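You operate a simulated robot arm through the tools that you are given. There is no shell and no other tool. Be economical: measure what you need, move in short steps, check, and stop when the job is done.

Carry out the task below with a simulated robot arm. There is one attempt and no reset: what you move stays moved.

JOB
Wind the music box to mark 2 and play out tune 3.
Fine: set the tune before you start it; slide it back to STOP when it has run down.

It is judged by the outcome, as a careful person would: the job done as asked, and still so three seconds after it is handed in. It fails if anything else is knocked over, pushed out of place, dropped, spilled or broken.

ROBOT AND FRAMES
A 6-joint arm with a two-finger parallel gripper, fixed in place. Base frame: the origin is at the foot of the arm, x ahead of it, y to its left, z up. Units: m, rad, N and s.
With the tool pointing down near the work surface it reaches from about 0.26 to 0.68 m from the base axis. Its first joint turns from -1.152 to 1.152 rad. Payload 2.9 kg.
The tool frame sits at the grasp point between the pads (the TCP): z along the fingers, y along the line on which they close. The tips reach 0.03 m beyond it. The gripper opens to 0.11 m. The fingers are 0.02 m wide and 0.01 m thick; the gripper's body (0.048 by 0.112 m) begins 0.055 m behind the TCP.
Orientation is that of the tool frame in the base frame, as a unit quaternion [x, y, z, w]. With the fingers straight down and closing along the base's y, the tool's x points along the base's -x, its y along +y and its z along -z.

CONTROLS
- The arm moves only by the tool move_arm. Its argument "motion" is a list of rows, each a list of 2 entries, a list of its own where there are three numbers: the shift along the base's x, y, z in units of 40 mm (1.0 is 40 mm), then the turn, a rotation vector about the base's x, y, z in units of 6 degrees (1.0 is 6 degrees). In form: [[[dx, dy, dz], [ax, ay, az]], ...]. A call has 1 to 8 rows; each row shifts and turns the commanded pose from where the row before left it. "jaw" is the opening, from 0 (shut) to 1 (fully open), set as the call begins (left out, the last holds). A call with a number of a shift or a turn outside -1 to 1 is refused whole. A row lasts 0.2 s, in which the tool goes at most 0.05 m and 0.15 rad; a call with a longer step from one row to the next is refused whole, and so is a gripper value outside its range. Where a pose cannot be reached the arm comes as near as it can. A force on the tool above 40 N (or 10 N above the force at the start of the call, whichever is more), or a blocked arm, ends the call early, and 0.2 s more pass. Each finger travels about 0.108 m/s and halts on what it meets, pressing with about 27 N; the grip force reading is that of the motor and also rises with nothing between the fingers. The clock runs only during rows and for 0.2 s after the last one: add rows that do not move to give the fingers time. It gives the time, the measured TCP pose, the force on the tool (base axes), the opening and the grip force at its end, in the units of the frame above (readings bear some noise).
- Cameras (640 x 400 px; columns grow to the right, rows downward): "scene" is fixed at [0.068, 0.4277, 1.401]; the picture's right is [-0.84, -0.55, 0.00], its down [-0.27, 0.42, -0.87] and it looks along [0.47, -0.73, -0.50] (base axes); focal length 363 px, centre (320, 200). "wrist" rides on the gripper at [-0.036, 0, -0.057] in the tool frame; the picture's right is [0.00, -1.00, 0.00], its down [0.97, 0.00, -0.24] and it looks along [0.24, 0.00, 0.97] (tool axes); focal length 218 px, centre (320, 200). There is no depth. A picture from a camera that has moved, and an enlarged one, comes with that camera's place and axes in the base frame and with its lens. The place of the scene camera against the robot may be out by one fixed shift of up to 0.012 m in any direction.
- camera(camera): a new picture of that camera. The clock stands still meanwhile.
- zoom(camera, box): a new picture of the part [left, top, right, bottom] of that camera's present view, enlarged. The clock stands still meanwhile.
- sign_off(): hands the job in; it is judged then, once.

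Work in short steps. Places have to be worked out from the pictures, the camera data and where the tool is seen: move nearer, look again, correct. Check each grasp and each placing, and mend what went wrong. You have 120 turns and 84 pictures in all, those below and enlarged ones among them. Open the gripper and draw the arm clear of the work before you hand the job in, unless the task says otherwise; then end with one line.

The tools are called by a JSON object that holds its "api" and its "payload". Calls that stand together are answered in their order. move_arm: Moves the arm, as the interface text tells. Its arguments: {"type":"object","properties":{"motion":{"type":"array","items":{"type":"array"}},"jaw":{"type":"number"}},"required":["motion"]} The other tools are called the same way: camera (camera) takes a picture; zoom (camera, box) takes an enlarged picture of a part of a camera's view; sign_off () hands the job in.

At the start:

```text
time: 0.0
ee_pos: [0.3814, -0.0019, 1.1974]
ee_rot: [0.0, 1.0, 0.0, 0.0]
ft_force: [-0.1, 0.3, -0.4]
gripper_width: 0.1101
gripper_force: 0.0
```

scene: 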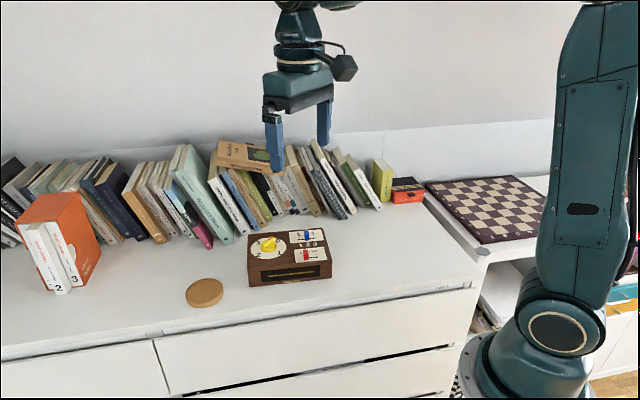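
wrist: 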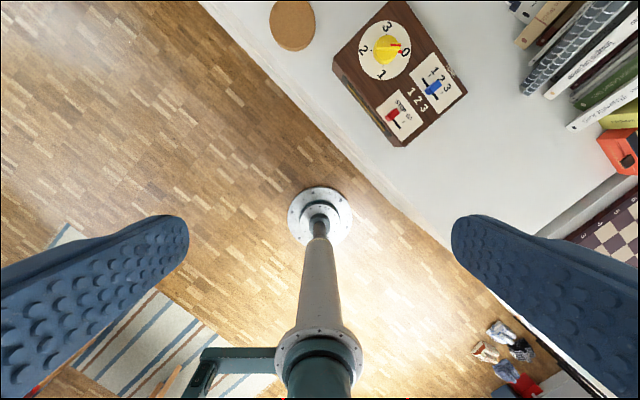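

I'll look closely at the music box in both views.

{"api": "zoom", "payload": {"camera": "wrist", "box": [320, 0, 480, 150]}}

{"api": "zoom", "payload": {"camera": "scene", "box": [235, 220, 345, 295]}}

```text
2.67 times, centred on (400, 75) of wrist
camera zoom: at [0.4162, -0.0006, 1.2541], right [0.0, -1.0, 0.0], down [-0.97, 0.0, 0.24], along [-0.24, 0.0, -0.97], focal length 582 px, centre (107, 533)
```

zoom: 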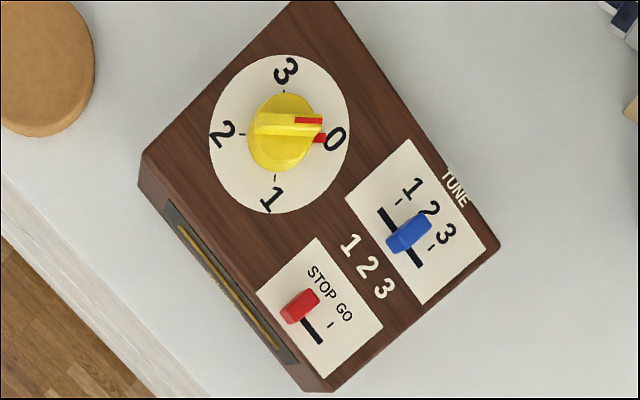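

```text
5.33 times, centred on (290, 258) of scene
camera zoom: at [0.068, 0.4277, 1.401], right [-0.84, -0.55, 0.0], down [-0.27, 0.42, -0.87], along [0.47, -0.73, -0.5], focal length 1936 px, centre (480, -107)
```

zoom: 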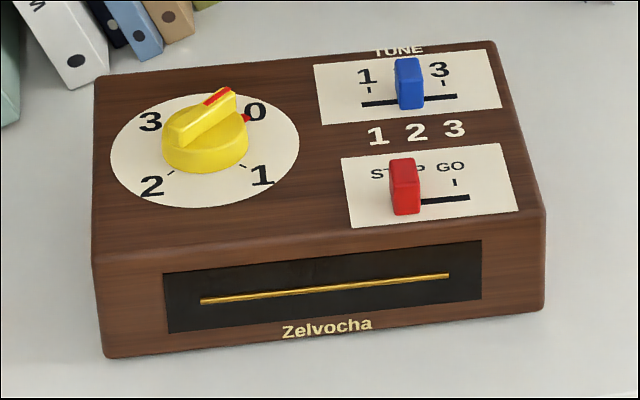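

The tune slider is at 2, the lever at STOP and the knob at 0, with its marks running clockwise. I'll move above the box for a better view.

{"api": "move_arm", "payload": {"motion": [[[0.6, -0.4, -0.49], [0, 0, 0]], [[0.6, -0.4, -0.49], [0, 0, 0]], [[0.6, -0.4, -0.49], [0, 0, 0]], [[0.6, -0.4, -0.49], [0, 0, 0]], [[0.6, -0.4, -0.49], [0, 0, 0]], [[0.6, -0.4, -0.49], [0, 0, 0]], [[0.6, -0.4, -0.49], [0, 0, 0]], [[0.6, -0.4, -0.49], [0, 0, 0]]]}}

{"api": "camera", "payload": {"camera": "wrist"}}

```text
time: 1.8
ee_pos: [0.5702, -0.1296, 1.0428]
ee_rot: [-0.001, 1.0, 0.0, 0.0]
ft_force: [0.4, -0.1, -0.2]
gripper_width: 0.1101
gripper_force: 0.1
```

```text
79 pictures are left
camera wrist: at [0.607, -0.1291, 1.1001], right [0.0, -1.0, 0.0], down [-0.97, 0.0, 0.24], along [-0.24, 0.0, -0.97], focal length 218 px, centre (320, 200)
```

wrist: 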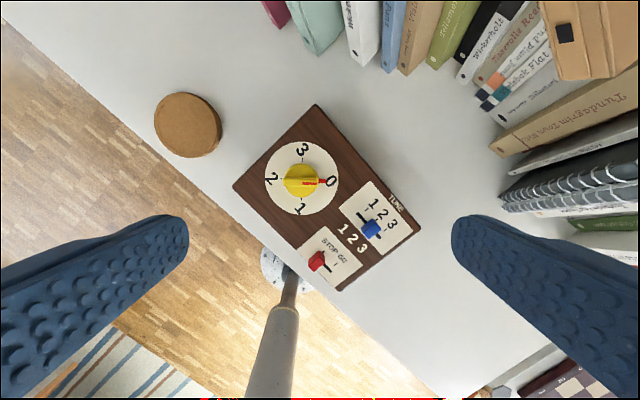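

{"api": "zoom", "payload": {"camera": "wrist", "box": [224, 95, 432, 300]}}

```text
1.95 times, centred on (328, 198) of wrist
camera zoom: at [0.607, -0.1291, 1.1001], right [0.0, -1.0, 0.0], down [-0.97, 0.0, 0.24], along [-0.24, 0.0, -0.97], focal length 426 px, centre (304, 205)
```

zoom: 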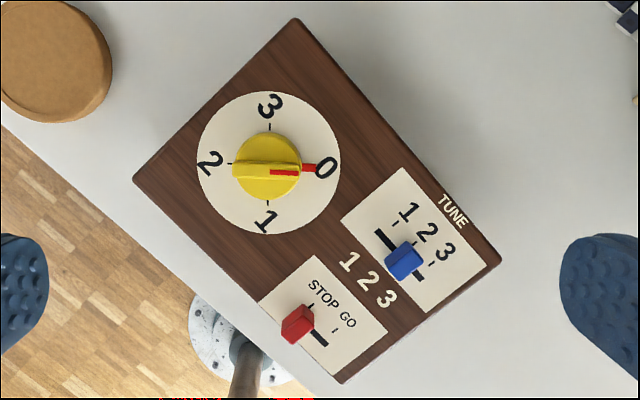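

Triangulated from the two views: knob near (0.570, -0.107), blue slider near (0.512, -0.191), red lever near (0.469, -0.125), all about z 0.85, with the slots running along (-0.735, -0.678). I'll align the jaw with the slots and hover over the blue slider.

{"api": "move_arm", "payload": {"motion": [[[-0.18, -0.19, -0.38], [0, 0, -0.986]], [[-0.18, -0.19, -0.38], [0, 0, -0.986]], [[-0.18, -0.19, -0.38], [0, 0, -0.986]], [[-0.18, -0.19, -0.38], [0, 0, -0.986]], [[-0.18, -0.19, -0.38], [0, 0, -0.986]], [[-0.18, -0.19, -0.38], [0, 0, -0.986]], [[-0.18, -0.19, -0.38], [0, 0, -0.986]], [[-0.18, -0.19, -0.38], [0, 0, -0.986]]], "jaw": 0.4}}

{"api": "camera", "payload": {"camera": "wrist"}}

{"api": "zoom", "payload": {"camera": "scene", "box": [235, 200, 345, 295]}}

```text
time: 3.6
ee_pos: [0.5135, -0.1888, 0.9171]
ee_rot: [0.402, 0.915, 0.001, 0.0]
ft_force: [0.2, -0.2, 0.2]
gripper_width: 0.0438
gripper_force: 0.0
```

```text
77 pictures are left
camera wrist: at [0.5378, -0.2154, 0.9743], right [-0.74, -0.68, 0.0], down [-0.66, 0.72, 0.24], along [-0.16, 0.18, -0.97], focal length 218 px, centre (320, 200)
```

wrist: 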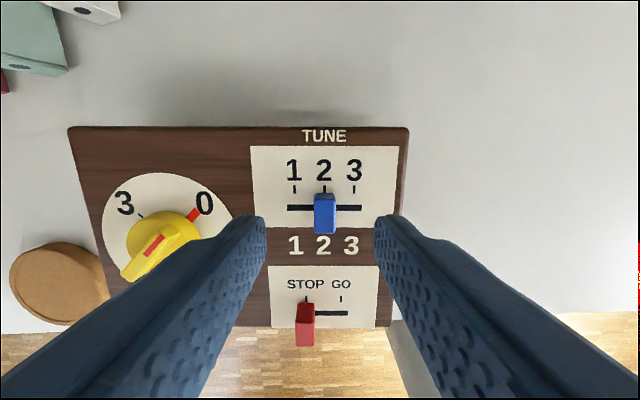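

```text
4.21 times, centred on (290, 248) of scene
camera zoom: at [0.068, 0.4277, 1.401], right [-0.84, -0.55, 0.0], down [-0.27, 0.42, -0.87], along [0.47, -0.73, -0.5], focal length 1529 px, centre (446, 0)
```

zoom: 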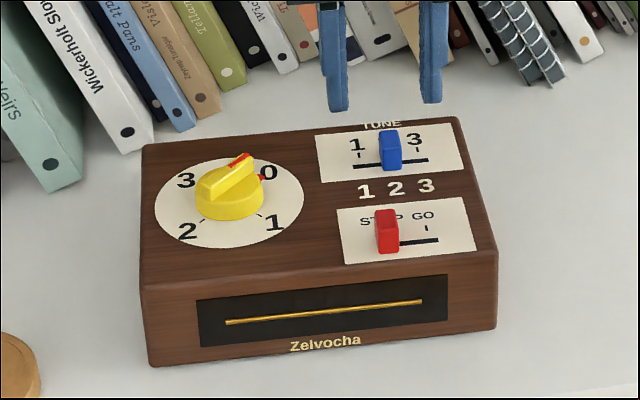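

Alignment is good: the slider lies about 3 mm off centre along the slot. I'll descend around it, with the tips near z 0.845.

{"api": "move_arm", "payload": {"motion": [[[-0.02, -0.017, -0.35], [0, 0, 0]], [[-0.02, -0.017, -0.35], [0, 0, 0]], [[-0.015, -0.015, -0.35], [0, 0, 0]]]}}

{"api": "zoom", "payload": {"camera": "scene", "box": [235, 200, 345, 295]}}

{"api": "camera", "payload": {"camera": "wrist"}}

```text
time: 4.4
ee_pos: [0.5117, -0.1931, 0.8766]
ee_rot: [0.403, 0.915, 0.001, 0.0]
ft_force: [-0.9, -0.2, 0.1]
gripper_width: 0.044
gripper_force: 0.1
```

```text
4.21 times, centred on (290, 248) of scene
camera zoom: at [0.068, 0.4277, 1.401], right [-0.84, -0.55, 0.0], down [-0.27, 0.42, -0.87], along [0.47, -0.73, -0.5], focal length 1529 px, centre (446, 0)
```

zoom: 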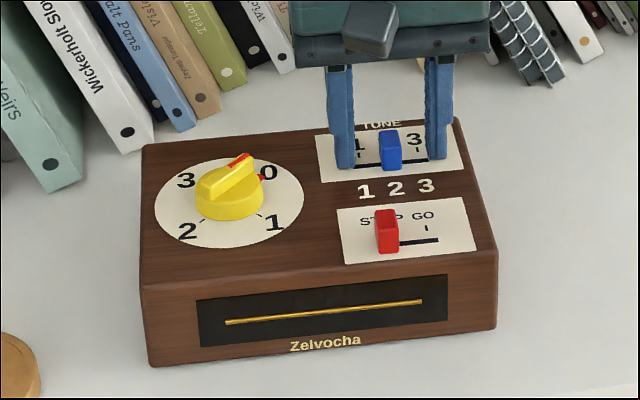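

```text
74 pictures are left
camera wrist: at [0.5358, -0.2173, 0.9331], right [-0.74, -0.68, 0.0], down [-0.66, 0.71, 0.24], along [-0.16, 0.18, -0.97], focal length 218 px, centre (320, 200)
```

wrist: 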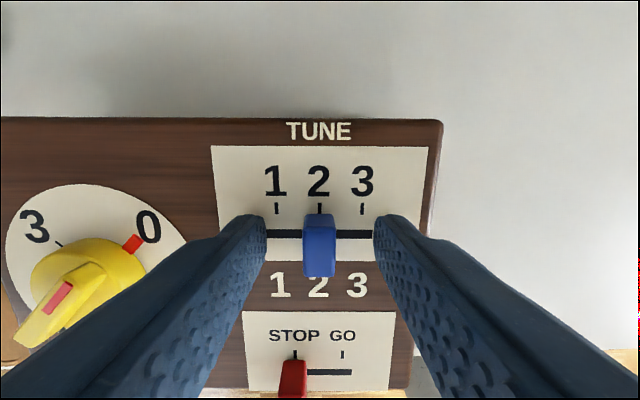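

The slider is centred between the fingers, so I'll close on it.

{"api": "move_arm", "payload": {"motion": [[[0, 0, 0], [0, 0, 0]], [[0, 0, 0], [0, 0, 0]]], "jaw": 0}}

{"api": "camera", "payload": {"camera": "wrist"}}

```text
time: 5.0
ee_pos: [0.5109, -0.191, 0.8757]
ee_rot: [0.402, 0.916, 0.0, 0.0]
ft_force: [0.1, -1.3, -0.1]
gripper_width: 0.0117
gripper_force: 27.1
```

```text
73 pictures are left
camera wrist: at [0.5358, -0.2174, 0.9332], right [-0.74, -0.68, 0.0], down [-0.66, 0.71, 0.24], along [-0.16, 0.18, -0.97], focal length 218 px, centre (320, 200)
```

wrist: 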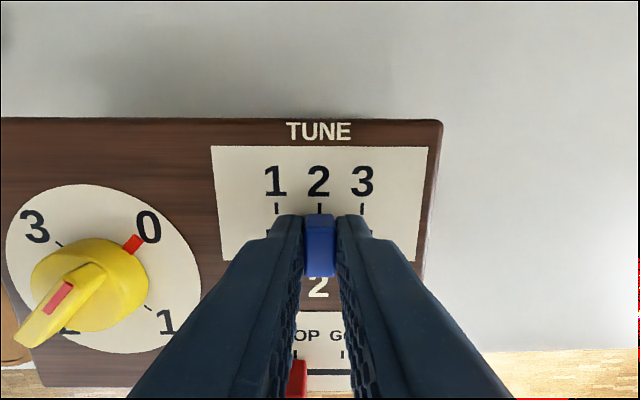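

The slider is gripped. I'll slide it one pitch (about 19.7 mm) toward 3.

{"api": "move_arm", "payload": {"motion": [[[-0.121, -0.111, 0], [0, 0, 0]], [[-0.121, -0.111, 0], [0, 0, 0]], [[-0.12, -0.112, 0], [0, 0, 0]]]}}

{"api": "camera", "payload": {"camera": "wrist"}}

```text
time: 5.8
ee_pos: [0.5, -0.2045, 0.8761]
ee_rot: [0.4, 0.917, 0.001, 0.0]
ft_force: [3.1, 5.5, -0.6]
gripper_width: 0.0117
gripper_force: 26.4
```

```text
72 pictures are left
camera wrist: at [0.5229, -0.2299, 0.9332], right [-0.73, -0.68, 0.0], down [-0.66, 0.71, 0.24], along [-0.16, 0.18, -0.97], focal length 218 px, centre (320, 200)
```

wrist: 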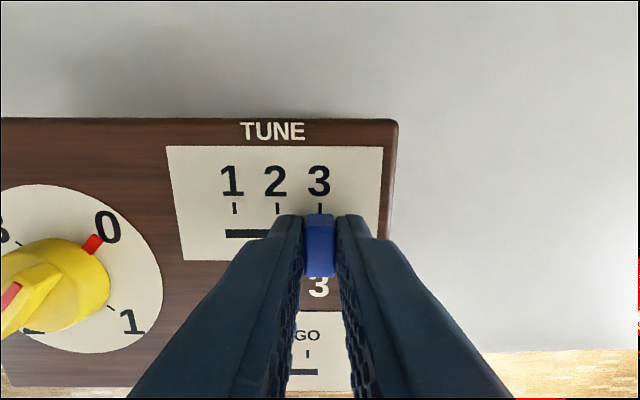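

The slider is on the 3 tick. I'll release it, lift clear and check that it stays.

{"api": "move_arm", "payload": {"motion": [[[0, 0, 0], [0, 0, 0]], [[0, 0, 0], [0, 0, 0]], [[0, 0, 0.8], [0, 0, 0]], [[0, 0, 0.8], [0, 0, 0]], [[0, 0, 0.8], [0, 0, 0]]], "jaw": 0.4}}

{"api": "camera", "payload": {"camera": "wrist"}}

{"api": "zoom", "payload": {"camera": "scene", "box": [255, 220, 325, 265]}}

```text
time: 7.0
ee_pos: [0.4965, -0.2065, 0.9733]
ee_rot: [0.402, 0.916, 0.0, 0.001]
ft_force: [-0.1, 0.2, -0.8]
gripper_width: 0.044
gripper_force: 0.1
```

```text
71 pictures are left
camera wrist: at [0.5216, -0.2313, 1.0293], right [-0.74, -0.68, 0.0], down [-0.66, 0.71, 0.24], along [-0.16, 0.18, -0.97], focal length 218 px, centre (320, 200)
```

wrist: 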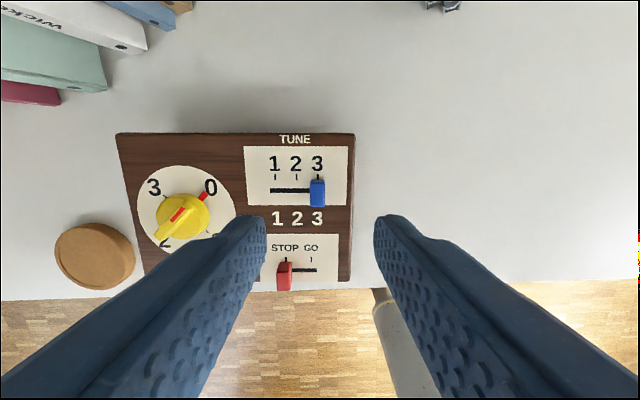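

```text
8.89 times, centred on (290, 242) of scene
camera zoom: at [0.068, 0.4277, 1.401], right [-0.84, -0.55, 0.0], down [-0.27, 0.42, -0.87], along [0.47, -0.73, -0.5], focal length 3227 px, centre (587, -178)
```

zoom: 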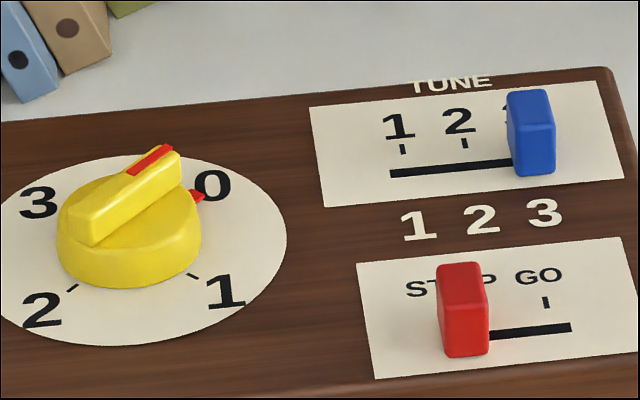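

Tune 3 is set. Next I'll rotate the gripper to yaw +90° so it closes across the yellow bar, while moving over the knob.

{"api": "move_arm", "payload": {"motion": [[[0.114, 0.155, 0], [0, 0, 1]], [[0.114, 0.155, 0], [0, 0, 1]], [[0.114, 0.155, 0], [0, 0, 1]], [[0.114, 0.155, 0], [0, 0, 1]], [[0.114, 0.155, 0], [0, 0, 1]], [[0.114, 0.155, 0], [0, 0, 1]], [[0.114, 0.155, 0], [0, 0, 1]], [[0.114, 0.155, 0], [0, 0, 1]]]}}

{"api": "move_arm", "payload": {"motion": [[[0.114, 0.155, 0], [0, 0, 1]], [[0.114, 0.155, 0], [0, 0, 1]], [[0.114, 0.155, 0], [0, 0, 1]], [[0.114, 0.155, 0], [0, 0, 1]], [[0.114, 0.155, 0], [0, 0, 1]], [[0.114, 0.155, 0], [0, 0, 1]], [[0.114, 0.155, 0], [0, 0, 1]], [[0.114, 0.155, 0], [0, 0, 1]]]}}

{"api": "move_arm", "payload": {"motion": [[[0, 0, -0.15], [0, 0, 1]], [[0, 0, -0.15], [0, 0, 1]], [[0, 0, -0.15], [0, 0, 1]], [[0, 0, -0.15], [0, 0, 1]], [[0, 0, -0.15], [0, 0, 1]], [[0, 0, -0.15], [0, 0, 1]], [[0, 0, -0.15], [0, 0, 0.9]]]}}

{"api": "camera", "payload": {"camera": "wrist"}}

```text
time: 8.8
ee_pos: [0.5351, -0.1551, 0.9713]
ee_rot: [-0.007, 1.0, 0.0, 0.0]
ft_force: [0.1, -1.1, 0.7]
gripper_width: 0.044
gripper_force: 0.1
```

```text
time: 10.6
ee_pos: [0.5715, -0.1057, 0.9719]
ee_rot: [-0.413, 0.911, 0.0, 0.0]
ft_force: [-0.4, -0.3, 0.2]
gripper_width: 0.0439
gripper_force: 0.0
```

```text
time: 12.2
ee_pos: [0.572, -0.1074, 0.9306]
ee_rot: [0.708, -0.706, 0.0, 0.0]
ft_force: [0.6, 0.3, 1.2]
gripper_width: 0.0439
gripper_force: 0.0
```

```text
69 pictures are left
camera wrist: at [0.5716, -0.0704, 0.9874], right [1.0, 0.0, 0.0], down [0.0, -0.97, 0.24], along [0.0, -0.24, -0.97], focal length 218 px, centre (320, 200)
```

wrist: 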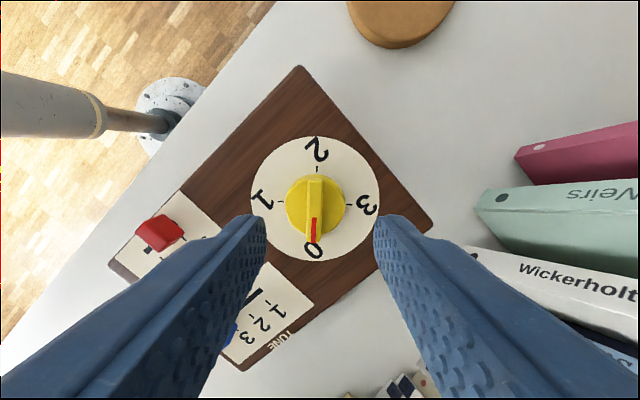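

The knob is about 4 mm toward -x from the tool. I'll correct that, descend to just above the bar and look.

{"api": "move_arm", "payload": {"motion": [[[-0.05, 0, -0.4], [0, 0, 0]], [[-0.05, 0, -0.4], [0, 0, 0]]]}}

{"api": "zoom", "payload": {"camera": "wrist", "box": [220, 120, 420, 270]}}

{"api": "zoom", "payload": {"camera": "scene", "box": [235, 205, 315, 265]}}

```text
time: 12.8
ee_pos: [0.5684, -0.1082, 0.8979]
ee_rot: [0.707, -0.707, 0.0, 0.0]
ft_force: [0.5, 0.8, 0.0]
gripper_width: 0.0441
gripper_force: 0.1
```

```text
2.67 times, centred on (320, 195) of wrist
camera zoom: at [0.5679, -0.0715, 0.9551], right [1.0, 0.0, 0.0], down [0.0, -0.97, 0.24], along [0.0, -0.24, -0.97], focal length 582 px, centre (320, 213)
```

zoom: 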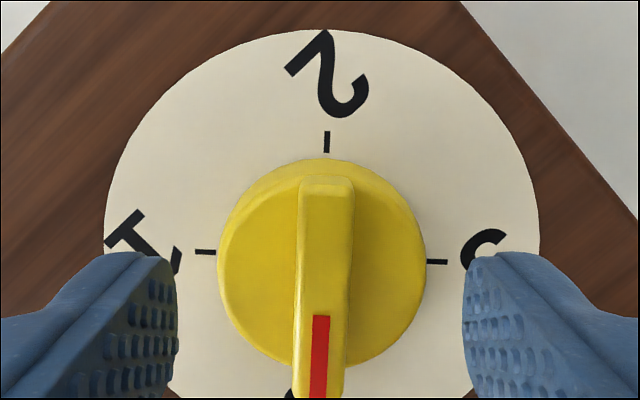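

```text
6.67 times, centred on (275, 235) of scene
camera zoom: at [0.068, 0.4277, 1.401], right [-0.84, -0.55, 0.0], down [-0.27, 0.42, -0.87], along [0.47, -0.73, -0.5], focal length 2420 px, centre (620, -33)
```

zoom: 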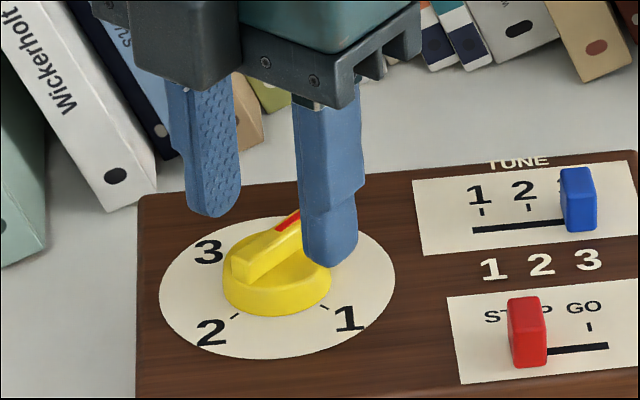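

The bar is centred and tilted about 2.5°. I'll match that and lower the tips beside it.

{"api": "move_arm", "payload": {"motion": [[[0, 0, -0.18], [0, 0, -0.42]], [[0, 0, -0.17], [0, 0, 0]]]}}

{"api": "zoom", "payload": {"camera": "scene", "box": [235, 215, 305, 265]}}

```text
time: 13.4
ee_pos: [0.5688, -0.1067, 0.8836]
ee_rot: [-0.691, 0.723, 0.0, -0.001]
ft_force: [-0.5, -0.7, -0.1]
gripper_width: 0.044
gripper_force: 0.1
```

```text
8.00 times, centred on (270, 240) of scene
camera zoom: at [0.068, 0.4277, 1.401], right [-0.84, -0.55, 0.0], down [-0.27, 0.42, -0.87], along [0.47, -0.73, -0.5], focal length 2905 px, centre (720, -120)
```

zoom: 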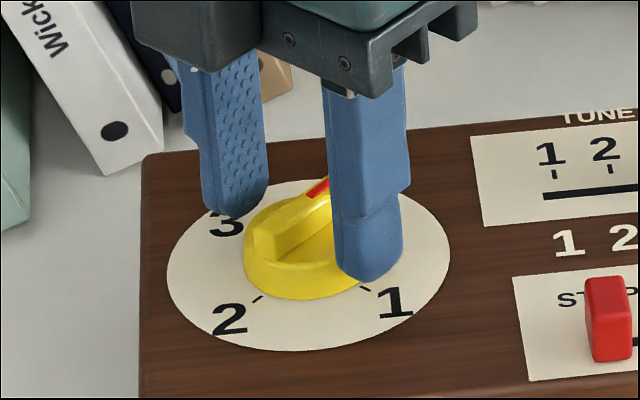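

The scene view suggests the tips may already be beside the disc rather than just the bar. I'll check from the wrist.

{"api": "zoom", "payload": {"camera": "wrist", "box": [220, 120, 420, 270]}}

```text
2.67 times, centred on (320, 195) of wrist
camera zoom: at [0.5697, -0.07, 0.9413], right [1.0, -0.04, 0.0], down [-0.04, -0.97, 0.24], along [-0.01, -0.24, -0.97], focal length 582 px, centre (320, 213)
```

zoom: 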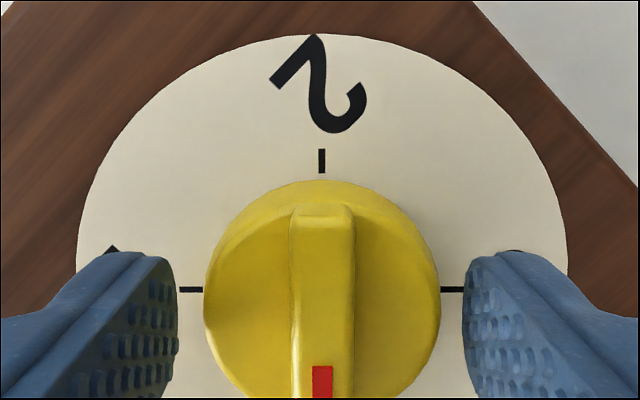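

The fingers look low, beside the disc. I'll raise 8 mm and close; a width near 9 mm would mean I have the bar.

{"api": "move_arm", "payload": {"motion": [[[0, 0, 0.2], [0, 0, 0]]]}}

{"api": "move_arm", "payload": {"motion": [[[0, 0, 0], [0, 0, 0]], [[0, 0, 0], [0, 0, 0]]], "jaw": 0}}

{"api": "zoom", "payload": {"camera": "scene", "box": [235, 215, 305, 265]}}

{"api": "zoom", "payload": {"camera": "wrist", "box": [220, 120, 420, 270]}}

```text
time: 13.8
ee_pos: [0.5679, -0.1065, 0.8926]
ee_rot: [-0.692, 0.722, 0.0, 0.0]
ft_force: [0.4, 0.0, -0.4]
gripper_width: 0.0435
gripper_force: 0.1
```

```text
time: 14.4
ee_pos: [0.5698, -0.1074, 0.8932]
ee_rot: [-0.692, 0.722, -0.001, 0.0]
ft_force: [4.2, -1.2, -0.2]
gripper_width: 0.0088
gripper_force: 27.4
```

```text
8.00 times, centred on (270, 240) of scene
camera zoom: at [0.0681, 0.4277, 1.401], right [-0.84, -0.55, 0.0], down [-0.27, 0.42, -0.87], along [0.47, -0.73, -0.5], focal length 2905 px, centre (720, -120)
```

zoom: 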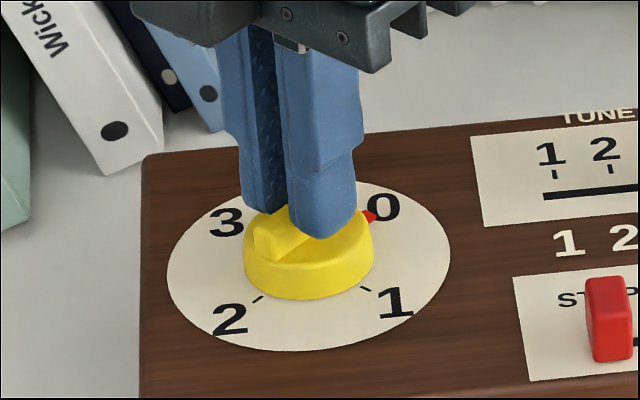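

```text
2.67 times, centred on (320, 195) of wrist
camera zoom: at [0.5698, -0.07, 0.9498], right [1.0, -0.04, 0.0], down [-0.04, -0.97, 0.24], along [-0.01, -0.24, -0.97], focal length 582 px, centre (320, 213)
```

zoom: 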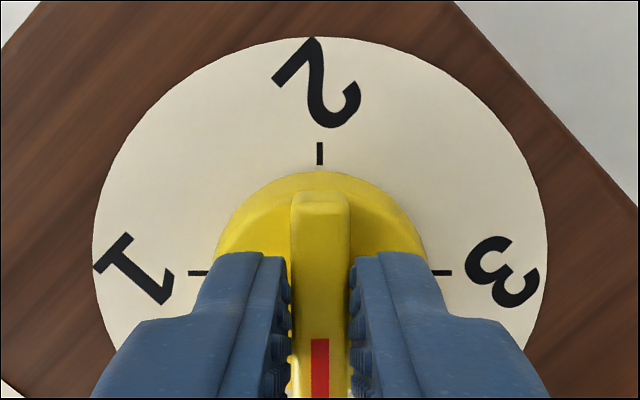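

The bar is firmly held, 8.8 mm wide, and the dial centre matches the TCP. I'll turn clockwise about 48° and check.

{"api": "move_arm", "payload": {"motion": [[[0, 0, 0], [0, 0, -1]], [[0, 0, 0], [0, 0, -1]], [[0, 0, 0], [0, 0, -1]], [[0, 0, 0], [0, 0, -1]], [[0, 0, 0], [0, 0, -1]], [[0, 0, 0], [0, 0, -1]], [[0, 0, 0], [0, 0, -1]], [[0, 0, 0], [0, 0, -1]]]}}

{"api": "zoom", "payload": {"camera": "wrist", "box": [220, 120, 420, 270]}}

```text
time: 16.2
ee_pos: [0.5672, -0.1061, 0.8929]
ee_rot: [-0.337, 0.942, 0.001, 0.0]
ft_force: [3.7, 5.4, 3.3]
gripper_width: 0.0088
gripper_force: 27.2
```

```text
2.67 times, centred on (320, 195) of wrist
camera zoom: at [0.5954, -0.0826, 0.9498], right [0.64, -0.77, 0.0], down [-0.75, -0.62, 0.24], along [-0.19, -0.15, -0.97], focal length 582 px, centre (320, 213)
```

zoom: 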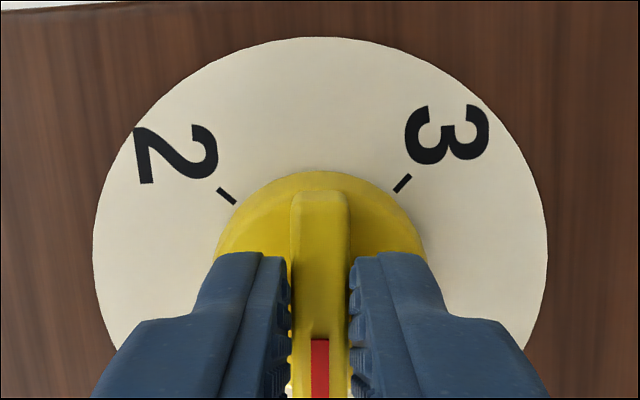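

The knob turns with low forces. I'll continue another 96°.

{"api": "move_arm", "payload": {"motion": [[[0, 0, 0], [0, 0, -1]], [[0, 0, 0], [0, 0, -1]], [[0, 0, 0], [0, 0, -1]], [[0, 0, 0], [0, 0, -1]], [[0, 0, 0], [0, 0, -1]], [[0, 0, 0], [0, 0, -1]], [[0, 0, 0], [0, 0, -1]], [[0, 0, 0], [0, 0, -1]]]}}

{"api": "move_arm", "payload": {"motion": [[[0, 0, 0], [0, 0, -1]], [[0, 0, 0], [0, 0, -1]], [[0, 0, 0], [0, 0, -1]], [[0, 0, 0], [0, 0, -1]], [[0, 0, 0], [0, 0, -1]], [[0, 0, 0], [0, 0, -1]], [[0, 0, 0], [0, 0, -1]], [[0, 0, 0], [0, 0, -1]]]}}

{"api": "camera", "payload": {"camera": "wrist"}}

{"api": "zoom", "payload": {"camera": "scene", "box": [235, 200, 345, 295]}}

```text
time: 18.0
ee_pos: [0.5684, -0.1069, 0.8923]
ee_rot: [0.076, 0.997, 0.0, 0.0]
ft_force: [0.7, -6.7, 1.0]
gripper_width: 0.009
gripper_force: 27.2
```

```text
time: 19.8
ee_pos: [0.5687, -0.1066, 0.8928]
ee_rot: [0.474, 0.881, 0.0, 0.0]
ft_force: [-2.2, -10.0, 1.0]
gripper_width: 0.0087
gripper_force: 27.4
```

```text
61 pictures are left
camera wrist: at [0.5875, -0.1357, 0.9498], right [-0.83, -0.55, 0.0], down [-0.53, 0.81, 0.24], along [-0.13, 0.2, -0.97], focal length 218 px, centre (320, 200)
```

wrist: 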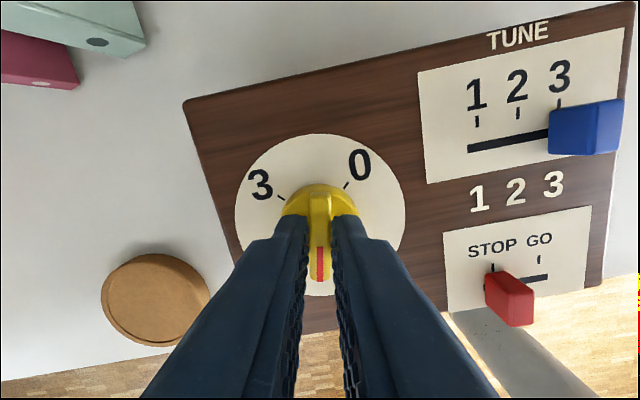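

```text
4.21 times, centred on (290, 248) of scene
camera zoom: at [0.0679, 0.4275, 1.401], right [-0.84, -0.55, 0.0], down [-0.27, 0.42, -0.87], along [0.47, -0.73, -0.5], focal length 1529 px, centre (446, 0)
```

zoom: 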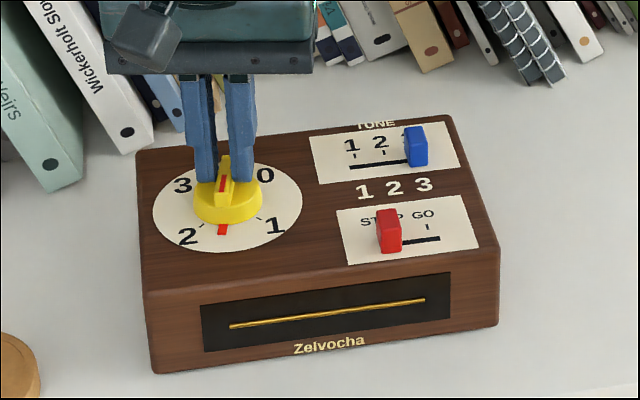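

The knob is at about 144°, but the box has dragged round by roughly 1–2° and there is a 10 N side load. I'll ease the side load and press down lightly so the box stays put.

{"api": "move_arm", "payload": {"motion": [[[0, -0.02, -0.04], [0, 0, 0]], [[0, 0, 0], [0, 0, 0]]]}}

```text
time: 20.4
ee_pos: [0.5676, -0.1056, 0.8921]
ee_rot: [0.472, 0.881, 0.001, 0.0]
ft_force: [-10.3, -0.9, 18.3]
gripper_width: 0.0089
gripper_force: 26.9
```

Now pressing 18 N, with 10 N sideways in x. I'll ease x by about 0.5 mm and turn on 24°.

{"api": "move_arm", "payload": {"motion": [[[-0.015, 0, 0], [0, 0, 0]], [[0, 0, 0], [0, 0, -1]], [[0, 0, 0], [0, 0, -1]], [[0, 0, 0], [0, 0, -1]], [[0, 0, 0], [0, 0, -1]]]}}

{"api": "camera", "payload": {"camera": "wrist"}}

{"api": "zoom", "payload": {"camera": "scene", "box": [235, 200, 345, 295]}}

```text
time: 21.6
ee_pos: [0.5673, -0.1074, 0.8927]
ee_rot: [0.647, 0.762, 0.0, 0.0]
ft_force: [-8.4, 2.8, 23.5]
gripper_width: 0.0086
gripper_force: 27.5
```

```text
59 pictures are left
camera wrist: at [0.5729, -0.1416, 0.949], right [-0.99, -0.16, 0.0], down [-0.16, 0.96, 0.24], along [-0.04, 0.24, -0.97], focal length 218 px, centre (320, 200)
```

wrist: 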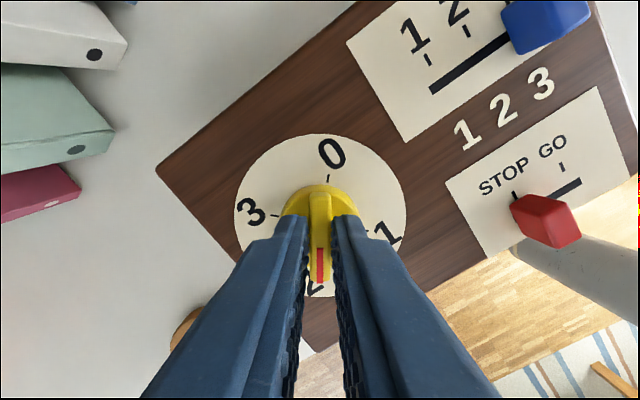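

```text
4.21 times, centred on (290, 248) of scene
camera zoom: at [0.0674, 0.4279, 1.4009], right [-0.84, -0.55, 0.0], down [-0.27, 0.42, -0.87], along [0.47, -0.73, -0.5], focal length 1529 px, centre (446, 0)
```

zoom: 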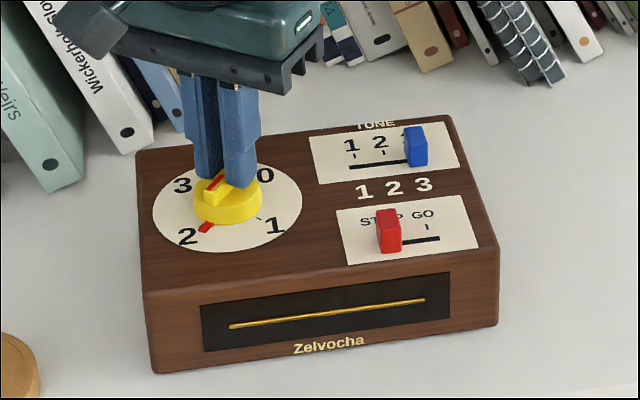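

The box is no longer moving and about 11–12° remain. I'll turn 10.5° and measure.

{"api": "move_arm", "payload": {"motion": [[[-0.01, 0, 0], [0, 0, -0.9]], [[0, 0, 0], [0, 0, -0.85]], [[0, 0, 0], [0, 0, 0]]]}}

{"api": "zoom", "payload": {"camera": "wrist", "box": [220, 120, 420, 310]}}

{"api": "zoom", "payload": {"camera": "scene", "box": [255, 230, 315, 270]}}

```text
time: 22.4
ee_pos: [0.5683, -0.1072, 0.8914]
ee_rot: [0.714, 0.7, 0.0, 0.0]
ft_force: [-5.7, 1.3, 22.9]
gripper_width: 0.0087
gripper_force: 27.5
```

```text
2.11 times, centred on (320, 215) of wrist
camera zoom: at [0.5659, -0.1421, 0.949], right [-1.0, 0.02, 0.0], down [0.02, 0.97, 0.24], along [0.01, 0.24, -0.97], focal length 460 px, centre (320, 168)
```

zoom: 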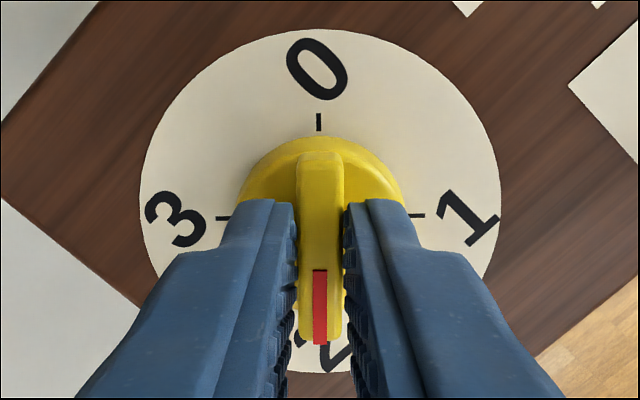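

```text
10.00 times, centred on (285, 250) of scene
camera zoom: at [0.0674, 0.4278, 1.401], right [-0.84, -0.55, 0.0], down [-0.27, 0.42, -0.87], along [0.47, -0.73, -0.5], focal length 3631 px, centre (670, -300)
```

zoom: 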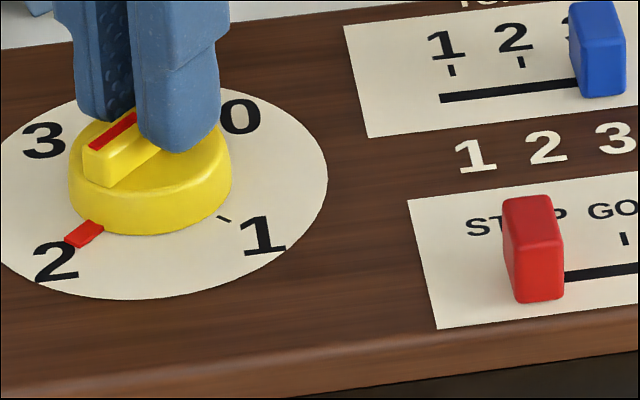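

The 0–2 axis is aligned with the bar to within 0.5°. I'll ease the pressure, release and lift.

{"api": "move_arm", "payload": {"motion": [[[0, 0, 0.045], [0, 0, 0]]]}}

{"api": "move_arm", "payload": {"motion": [[[0, 0, 0], [0, 0, 0]], [[0, 0, 0], [0, 0, 0]], [[0, 0, 0.6], [0, 0, 0]], [[0, 0, 0.8], [0, 0, 0]], [[0, 0, 0.8], [0, 0, 0]]], "jaw": 0.4}}

{"api": "zoom", "payload": {"camera": "scene", "box": [235, 200, 345, 295]}}

{"api": "camera", "payload": {"camera": "wrist"}}

```text
time: 22.8
ee_pos: [0.5667, -0.1067, 0.8921]
ee_rot: [0.714, 0.701, 0.0, -0.001]
ft_force: [0.0, -0.9, 9.0]
gripper_width: 0.0092
gripper_force: 27.2
```

```text
time: 24.0
ee_pos: [0.5662, -0.1049, 0.9822]
ee_rot: [0.713, 0.701, -0.001, 0.0]
ft_force: [-0.4, 0.7, 0.2]
gripper_width: 0.044
gripper_force: 0.1
```

```text
4.21 times, centred on (290, 248) of scene
camera zoom: at [0.068, 0.4277, 1.401], right [-0.84, -0.55, 0.0], down [-0.27, 0.42, -0.87], along [0.47, -0.73, -0.5], focal length 1529 px, centre (446, 0)
```

zoom: 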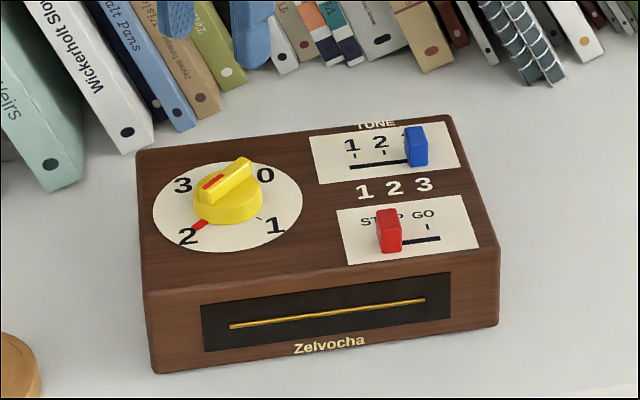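

```text
54 pictures are left
camera wrist: at [0.5658, -0.1404, 1.0383], right [-1.0, 0.02, 0.0], down [0.02, 0.97, 0.24], along [0.0, 0.24, -0.97], focal length 218 px, centre (320, 200)
```

wrist: 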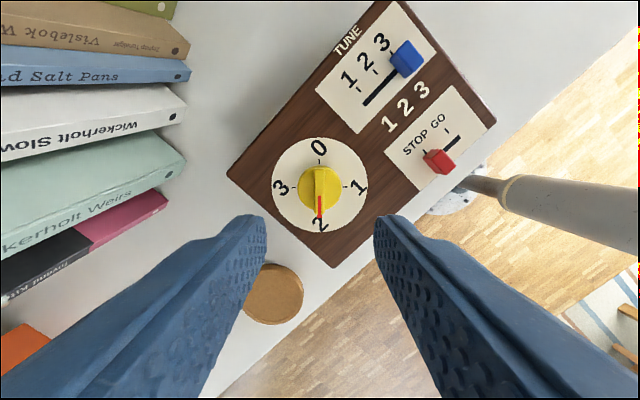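

The knob stays at 2 and tune at 3. I'll go over the red lever near (0.469, -0.126) with the jaw aligned to the slot again.

{"api": "move_arm", "payload": {"motion": [[[-0.3, -0.066, -0.19], [0, 0, 0.89]], [[-0.3, -0.066, -0.19], [0, 0, 0.89]], [[-0.3, -0.066, -0.19], [0, 0, 0.89]], [[-0.3, -0.066, -0.19], [0, 0, 0.89]], [[-0.3, -0.066, -0.19], [0, 0, 0.89]], [[-0.3, -0.066, -0.19], [0, 0, 0.89]], [[-0.3, -0.066, -0.19], [0, 0, 0.89]], [[-0.3, -0.066, -0.19], [0, 0, 0.89]]]}}

{"api": "camera", "payload": {"camera": "wrist"}}

```text
time: 25.8
ee_pos: [0.472, -0.1277, 0.9206]
ee_rot: [0.408, 0.913, 0.0, 0.0]
ft_force: [1.0, 1.1, 0.1]
gripper_width: 0.0441
gripper_force: 0.1
```

```text
53 pictures are left
camera wrist: at [0.4947, -0.1537, 0.9771], right [-0.75, -0.67, 0.0], down [-0.65, 0.72, 0.24], along [-0.16, 0.18, -0.97], focal length 218 px, centre (320, 200)
```

wrist: 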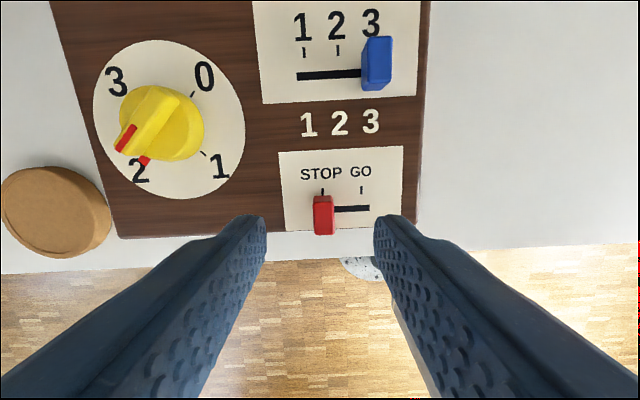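

Aligned with the lever. I'll descend and close on it.

{"api": "move_arm", "payload": {"motion": [[[-0.01, -0.01, -0.36], [0, 0, 0]], [[-0.01, -0.01, -0.36], [0, 0, 0]], [[0, 0, -0.36], [0, 0, 0]]]}}

{"api": "move_arm", "payload": {"motion": [[[0, 0, 0], [0, 0, 0]], [[0, 0, 0], [0, 0, 0]]], "jaw": 0}}

{"api": "camera", "payload": {"camera": "wrist"}}

```text
time: 26.6
ee_pos: [0.4714, -0.1288, 0.877]
ee_rot: [0.41, 0.912, 0.0, 0.0]
ft_force: [0.6, 0.9, 0.2]
gripper_width: 0.0442
gripper_force: 0.1
```

```text
time: 27.2
ee_pos: [0.4709, -0.1302, 0.8767]
ee_rot: [0.409, 0.913, -0.001, 0.0]
ft_force: [-4.0, -2.2, -0.6]
gripper_width: 0.0123
gripper_force: 26.8
```

```text
52 pictures are left
camera wrist: at [0.4943, -0.1557, 0.934], right [-0.75, -0.67, 0.0], down [-0.65, 0.72, 0.24], along [-0.16, 0.18, -0.97], focal length 218 px, centre (320, 200)
```

wrist: 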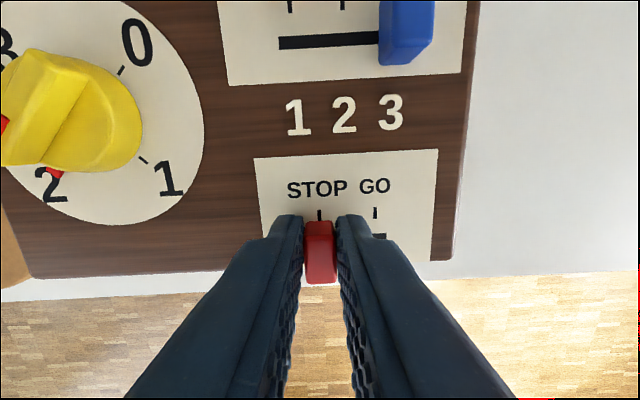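

The lever is gripped. STOP to GO is about 25 mm, so I'll slide it along the slot to GO.

{"api": "move_arm", "payload": {"motion": [[[-0.116, -0.104, 0], [0, 0, 0]], [[-0.116, -0.104, 0], [0, 0, 0]], [[-0.116, -0.104, 0], [0, 0, 0]], [[-0.116, -0.104, 0], [0, 0, 0]]]}}

{"api": "camera", "payload": {"camera": "wrist"}}

```text
time: 28.2
ee_pos: [0.452, -0.1461, 0.8768]
ee_rot: [0.408, 0.913, 0.001, 0.001]
ft_force: [2.1, 3.4, -0.1]
gripper_width: 0.012
gripper_force: 27.0
```

```text
51 pictures are left
camera wrist: at [0.4757, -0.1714, 0.9341], right [-0.74, -0.67, 0.0], down [-0.65, 0.72, 0.24], along [-0.16, 0.18, -0.97], focal length 218 px, centre (320, 200)
```

wrist: 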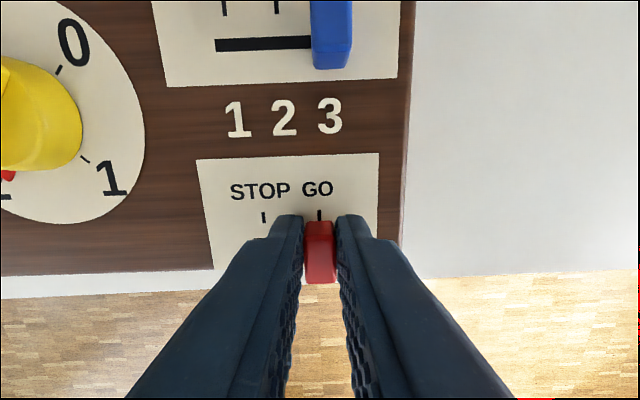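

The lever is on GO. I'll release it, rise straight up and watch the knob.

{"api": "move_arm", "payload": {"motion": [[[0, 0, 0], [0, 0, 0]], [[0, 0, 0], [0, 0, 0]], [[0, 0, 0.5], [0, 0, 0]], [[0, 0, 0.6], [0, 0, 0]]], "jaw": 0.4}}

{"api": "zoom", "payload": {"camera": "scene", "box": [235, 200, 345, 295]}}

```text
time: 29.2
ee_pos: [0.4508, -0.1448, 0.9215]
ee_rot: [0.409, 0.913, 0.001, 0.0]
ft_force: [-0.2, -0.5, -0.2]
gripper_width: 0.0437
gripper_force: 0.1
```

```text
4.21 times, centred on (290, 248) of scene
camera zoom: at [0.068, 0.4277, 1.401], right [-0.84, -0.55, 0.0], down [-0.27, 0.42, -0.87], along [0.47, -0.73, -0.5], focal length 1529 px, centre (446, 0)
```

zoom: 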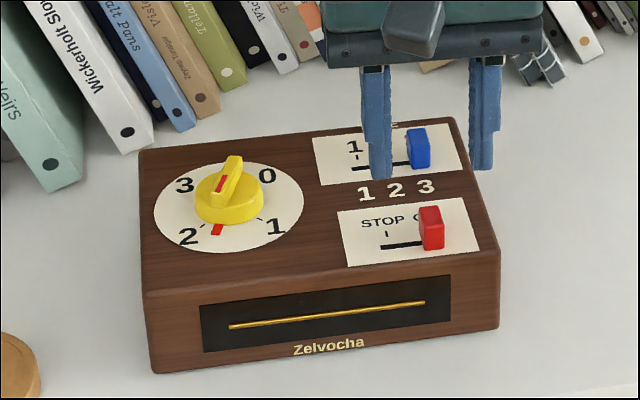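

The knob is unwinding, about 25° so far. I'll wait for it to run down.

{"api": "move_arm", "payload": {"motion": [[[0, 0, 0], [0, 0, 0]], [[0, 0, 0], [0, 0, 0]], [[0, 0, 0], [0, 0, 0]], [[0, 0, 0], [0, 0, 0]], [[0, 0, 0], [0, 0, 0]], [[0, 0, 0], [0, 0, 0]], [[0, 0, 0], [0, 0, 0]], [[0, 0, 0], [0, 0, 0]]]}}

{"api": "move_arm", "payload": {"motion": [[[0, 0, 0], [0, 0, 0]], [[0, 0, 0], [0, 0, 0]], [[0, 0, 0], [0, 0, 0]], [[0, 0, 0], [0, 0, 0]], [[0, 0, 0], [0, 0, 0]], [[0, 0, 0], [0, 0, 0]], [[0, 0, 0], [0, 0, 0]], [[0, 0, 0], [0, 0, 0]]]}}

{"api": "move_arm", "payload": {"motion": [[[0, 0, 0], [0, 0, 0]], [[0, 0, 0], [0, 0, 0]], [[0, 0, 0], [0, 0, 0]], [[0, 0, 0], [0, 0, 0]], [[0, 0, 0], [0, 0, 0]], [[0, 0, 0], [0, 0, 0]], [[0, 0, 0], [0, 0, 0]], [[0, 0, 0], [0, 0, 0]]]}}

{"api": "zoom", "payload": {"camera": "scene", "box": [235, 200, 345, 295]}}

```text
time: 31.0
ee_pos: [0.4501, -0.1458, 0.9202]
ee_rot: [0.409, 0.913, -0.001, 0.0]
ft_force: [-0.3, 0.4, -0.2]
gripper_width: 0.0442
gripper_force: 0.0
```

```text
time: 32.8
ee_pos: [0.451, -0.1462, 0.9206]
ee_rot: [0.409, 0.913, 0.0, -0.001]
ft_force: [-0.9, 0.0, -0.1]
gripper_width: 0.0442
gripper_force: 0.1
```

```text
time: 34.6
ee_pos: [0.4515, -0.1449, 0.9202]
ee_rot: [0.409, 0.912, 0.0, 0.0]
ft_force: [-0.7, 0.5, 0.2]
gripper_width: 0.044
gripper_force: 0.1
```

```text
4.21 times, centred on (290, 248) of scene
camera zoom: at [0.068, 0.4277, 1.401], right [-0.84, -0.55, 0.0], down [-0.27, 0.42, -0.87], along [0.47, -0.73, -0.5], focal length 1529 px, centre (446, 0)
```

zoom: 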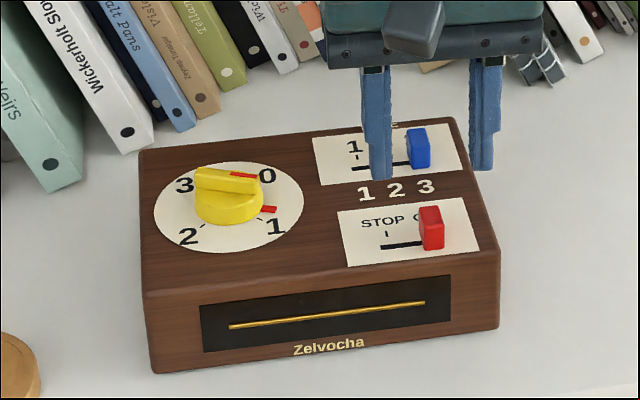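

Past mark 1 and still unwinding, so I'll wait some more.

{"api": "move_arm", "payload": {"motion": [[[0, 0, 0], [0, 0, 0]], [[0, 0, 0], [0, 0, 0]], [[0, 0, 0], [0, 0, 0]], [[0, 0, 0], [0, 0, 0]], [[0, 0, 0], [0, 0, 0]], [[0, 0, 0], [0, 0, 0]], [[0, 0, 0], [0, 0, 0]], [[0, 0, 0], [0, 0, 0]]]}}

{"api": "move_arm", "payload": {"motion": [[[0, 0, 0], [0, 0, 0]], [[0, 0, 0], [0, 0, 0]], [[0, 0, 0], [0, 0, 0]], [[0, 0, 0], [0, 0, 0]], [[0, 0, 0], [0, 0, 0]], [[0, 0, 0], [0, 0, 0]], [[0, 0, 0], [0, 0, 0]], [[0, 0, 0], [0, 0, 0]]]}}

{"api": "zoom", "payload": {"camera": "scene", "box": [235, 200, 345, 295]}}

```text
time: 36.4
ee_pos: [0.4508, -0.1454, 0.921]
ee_rot: [0.409, 0.913, 0.0, 0.001]
ft_force: [-0.2, -0.6, 0.1]
gripper_width: 0.044
gripper_force: 0.0
```

```text
time: 38.2
ee_pos: [0.4507, -0.146, 0.9214]
ee_rot: [0.409, 0.912, 0.0, 0.0]
ft_force: [0.0, -0.9, 0.1]
gripper_width: 0.0441
gripper_force: 0.0
```

```text
4.21 times, centred on (290, 248) of scene
camera zoom: at [0.068, 0.4277, 1.401], right [-0.84, -0.55, 0.0], down [-0.27, 0.42, -0.87], along [0.47, -0.73, -0.5], focal length 1529 px, centre (446, 0)
```

zoom: 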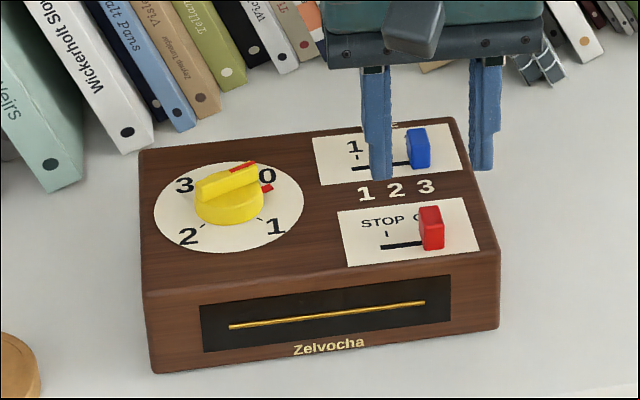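

It's nearly at 0; I'll wait more.

{"api": "move_arm", "payload": {"motion": [[[0, 0, 0], [0, 0, 0]], [[0, 0, 0], [0, 0, 0]], [[0, 0, 0], [0, 0, 0]], [[0, 0, 0], [0, 0, 0]], [[0, 0, 0], [0, 0, 0]], [[0, 0, 0], [0, 0, 0]], [[0, 0, 0], [0, 0, 0]], [[0, 0, 0], [0, 0, 0]]]}}

{"api": "zoom", "payload": {"camera": "scene", "box": [255, 230, 315, 270]}}

{"api": "move_arm", "payload": {"motion": [[[0, 0, 0], [0, 0, 0]], [[0, 0, 0], [0, 0, 0]], [[0, 0, 0], [0, 0, 0]], [[0, 0, 0], [0, 0, 0]], [[0, 0, 0], [0, 0, 0]], [[0, 0, 0], [0, 0, 0]], [[0, 0, 0], [0, 0, 0]], [[0, 0, 0], [0, 0, 0]]]}}

{"api": "zoom", "payload": {"camera": "scene", "box": [255, 230, 315, 270]}}

{"api": "camera", "payload": {"camera": "wrist"}}

```text
time: 40.0
ee_pos: [0.4516, -0.1455, 0.9207]
ee_rot: [0.409, 0.913, 0.0, 0.0]
ft_force: [-0.1, -0.7, 0.3]
gripper_width: 0.0438
gripper_force: 0.1
```

```text
10.00 times, centred on (285, 250) of scene
camera zoom: at [0.068, 0.4277, 1.401], right [-0.84, -0.55, 0.0], down [-0.27, 0.42, -0.87], along [0.47, -0.73, -0.5], focal length 3631 px, centre (670, -300)
```

zoom: 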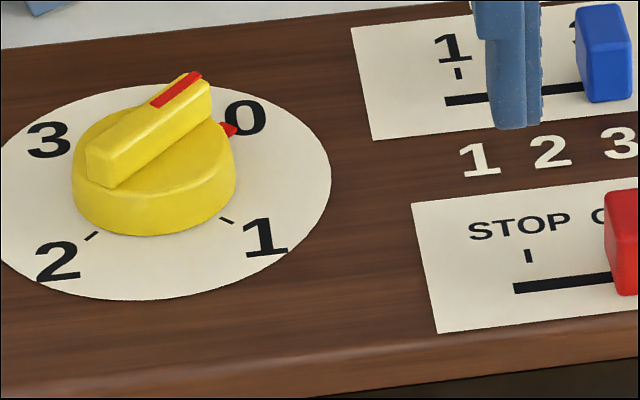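

```text
time: 41.8
ee_pos: [0.4507, -0.1461, 0.9194]
ee_rot: [0.409, 0.913, 0.0, -0.001]
ft_force: [0.5, 0.1, 0.4]
gripper_width: 0.044
gripper_force: 0.0
```

```text
10.00 times, centred on (285, 250) of scene
camera zoom: at [0.068, 0.4277, 1.401], right [-0.84, -0.55, 0.0], down [-0.27, 0.42, -0.87], along [0.47, -0.73, -0.5], focal length 3631 px, centre (670, -300)
```

zoom: 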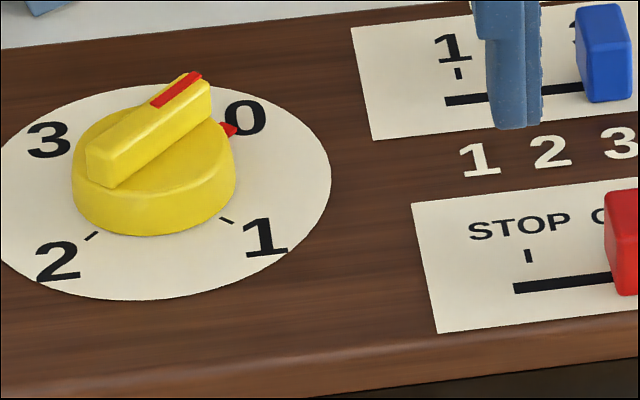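

```text
45 pictures are left
camera wrist: at [0.475, -0.1715, 0.9774], right [-0.75, -0.67, 0.0], down [-0.65, 0.72, 0.24], along [-0.16, 0.18, -0.97], focal length 218 px, centre (320, 200)
```

wrist: 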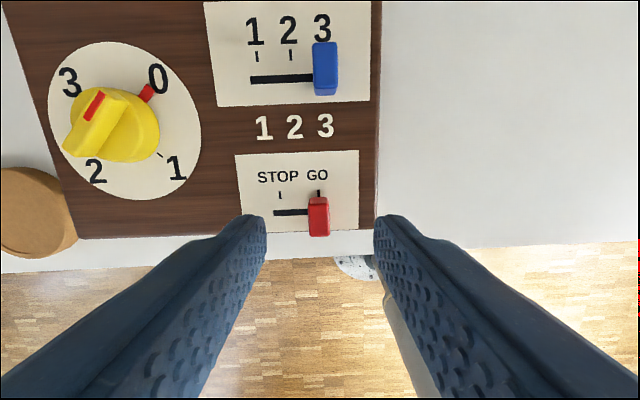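

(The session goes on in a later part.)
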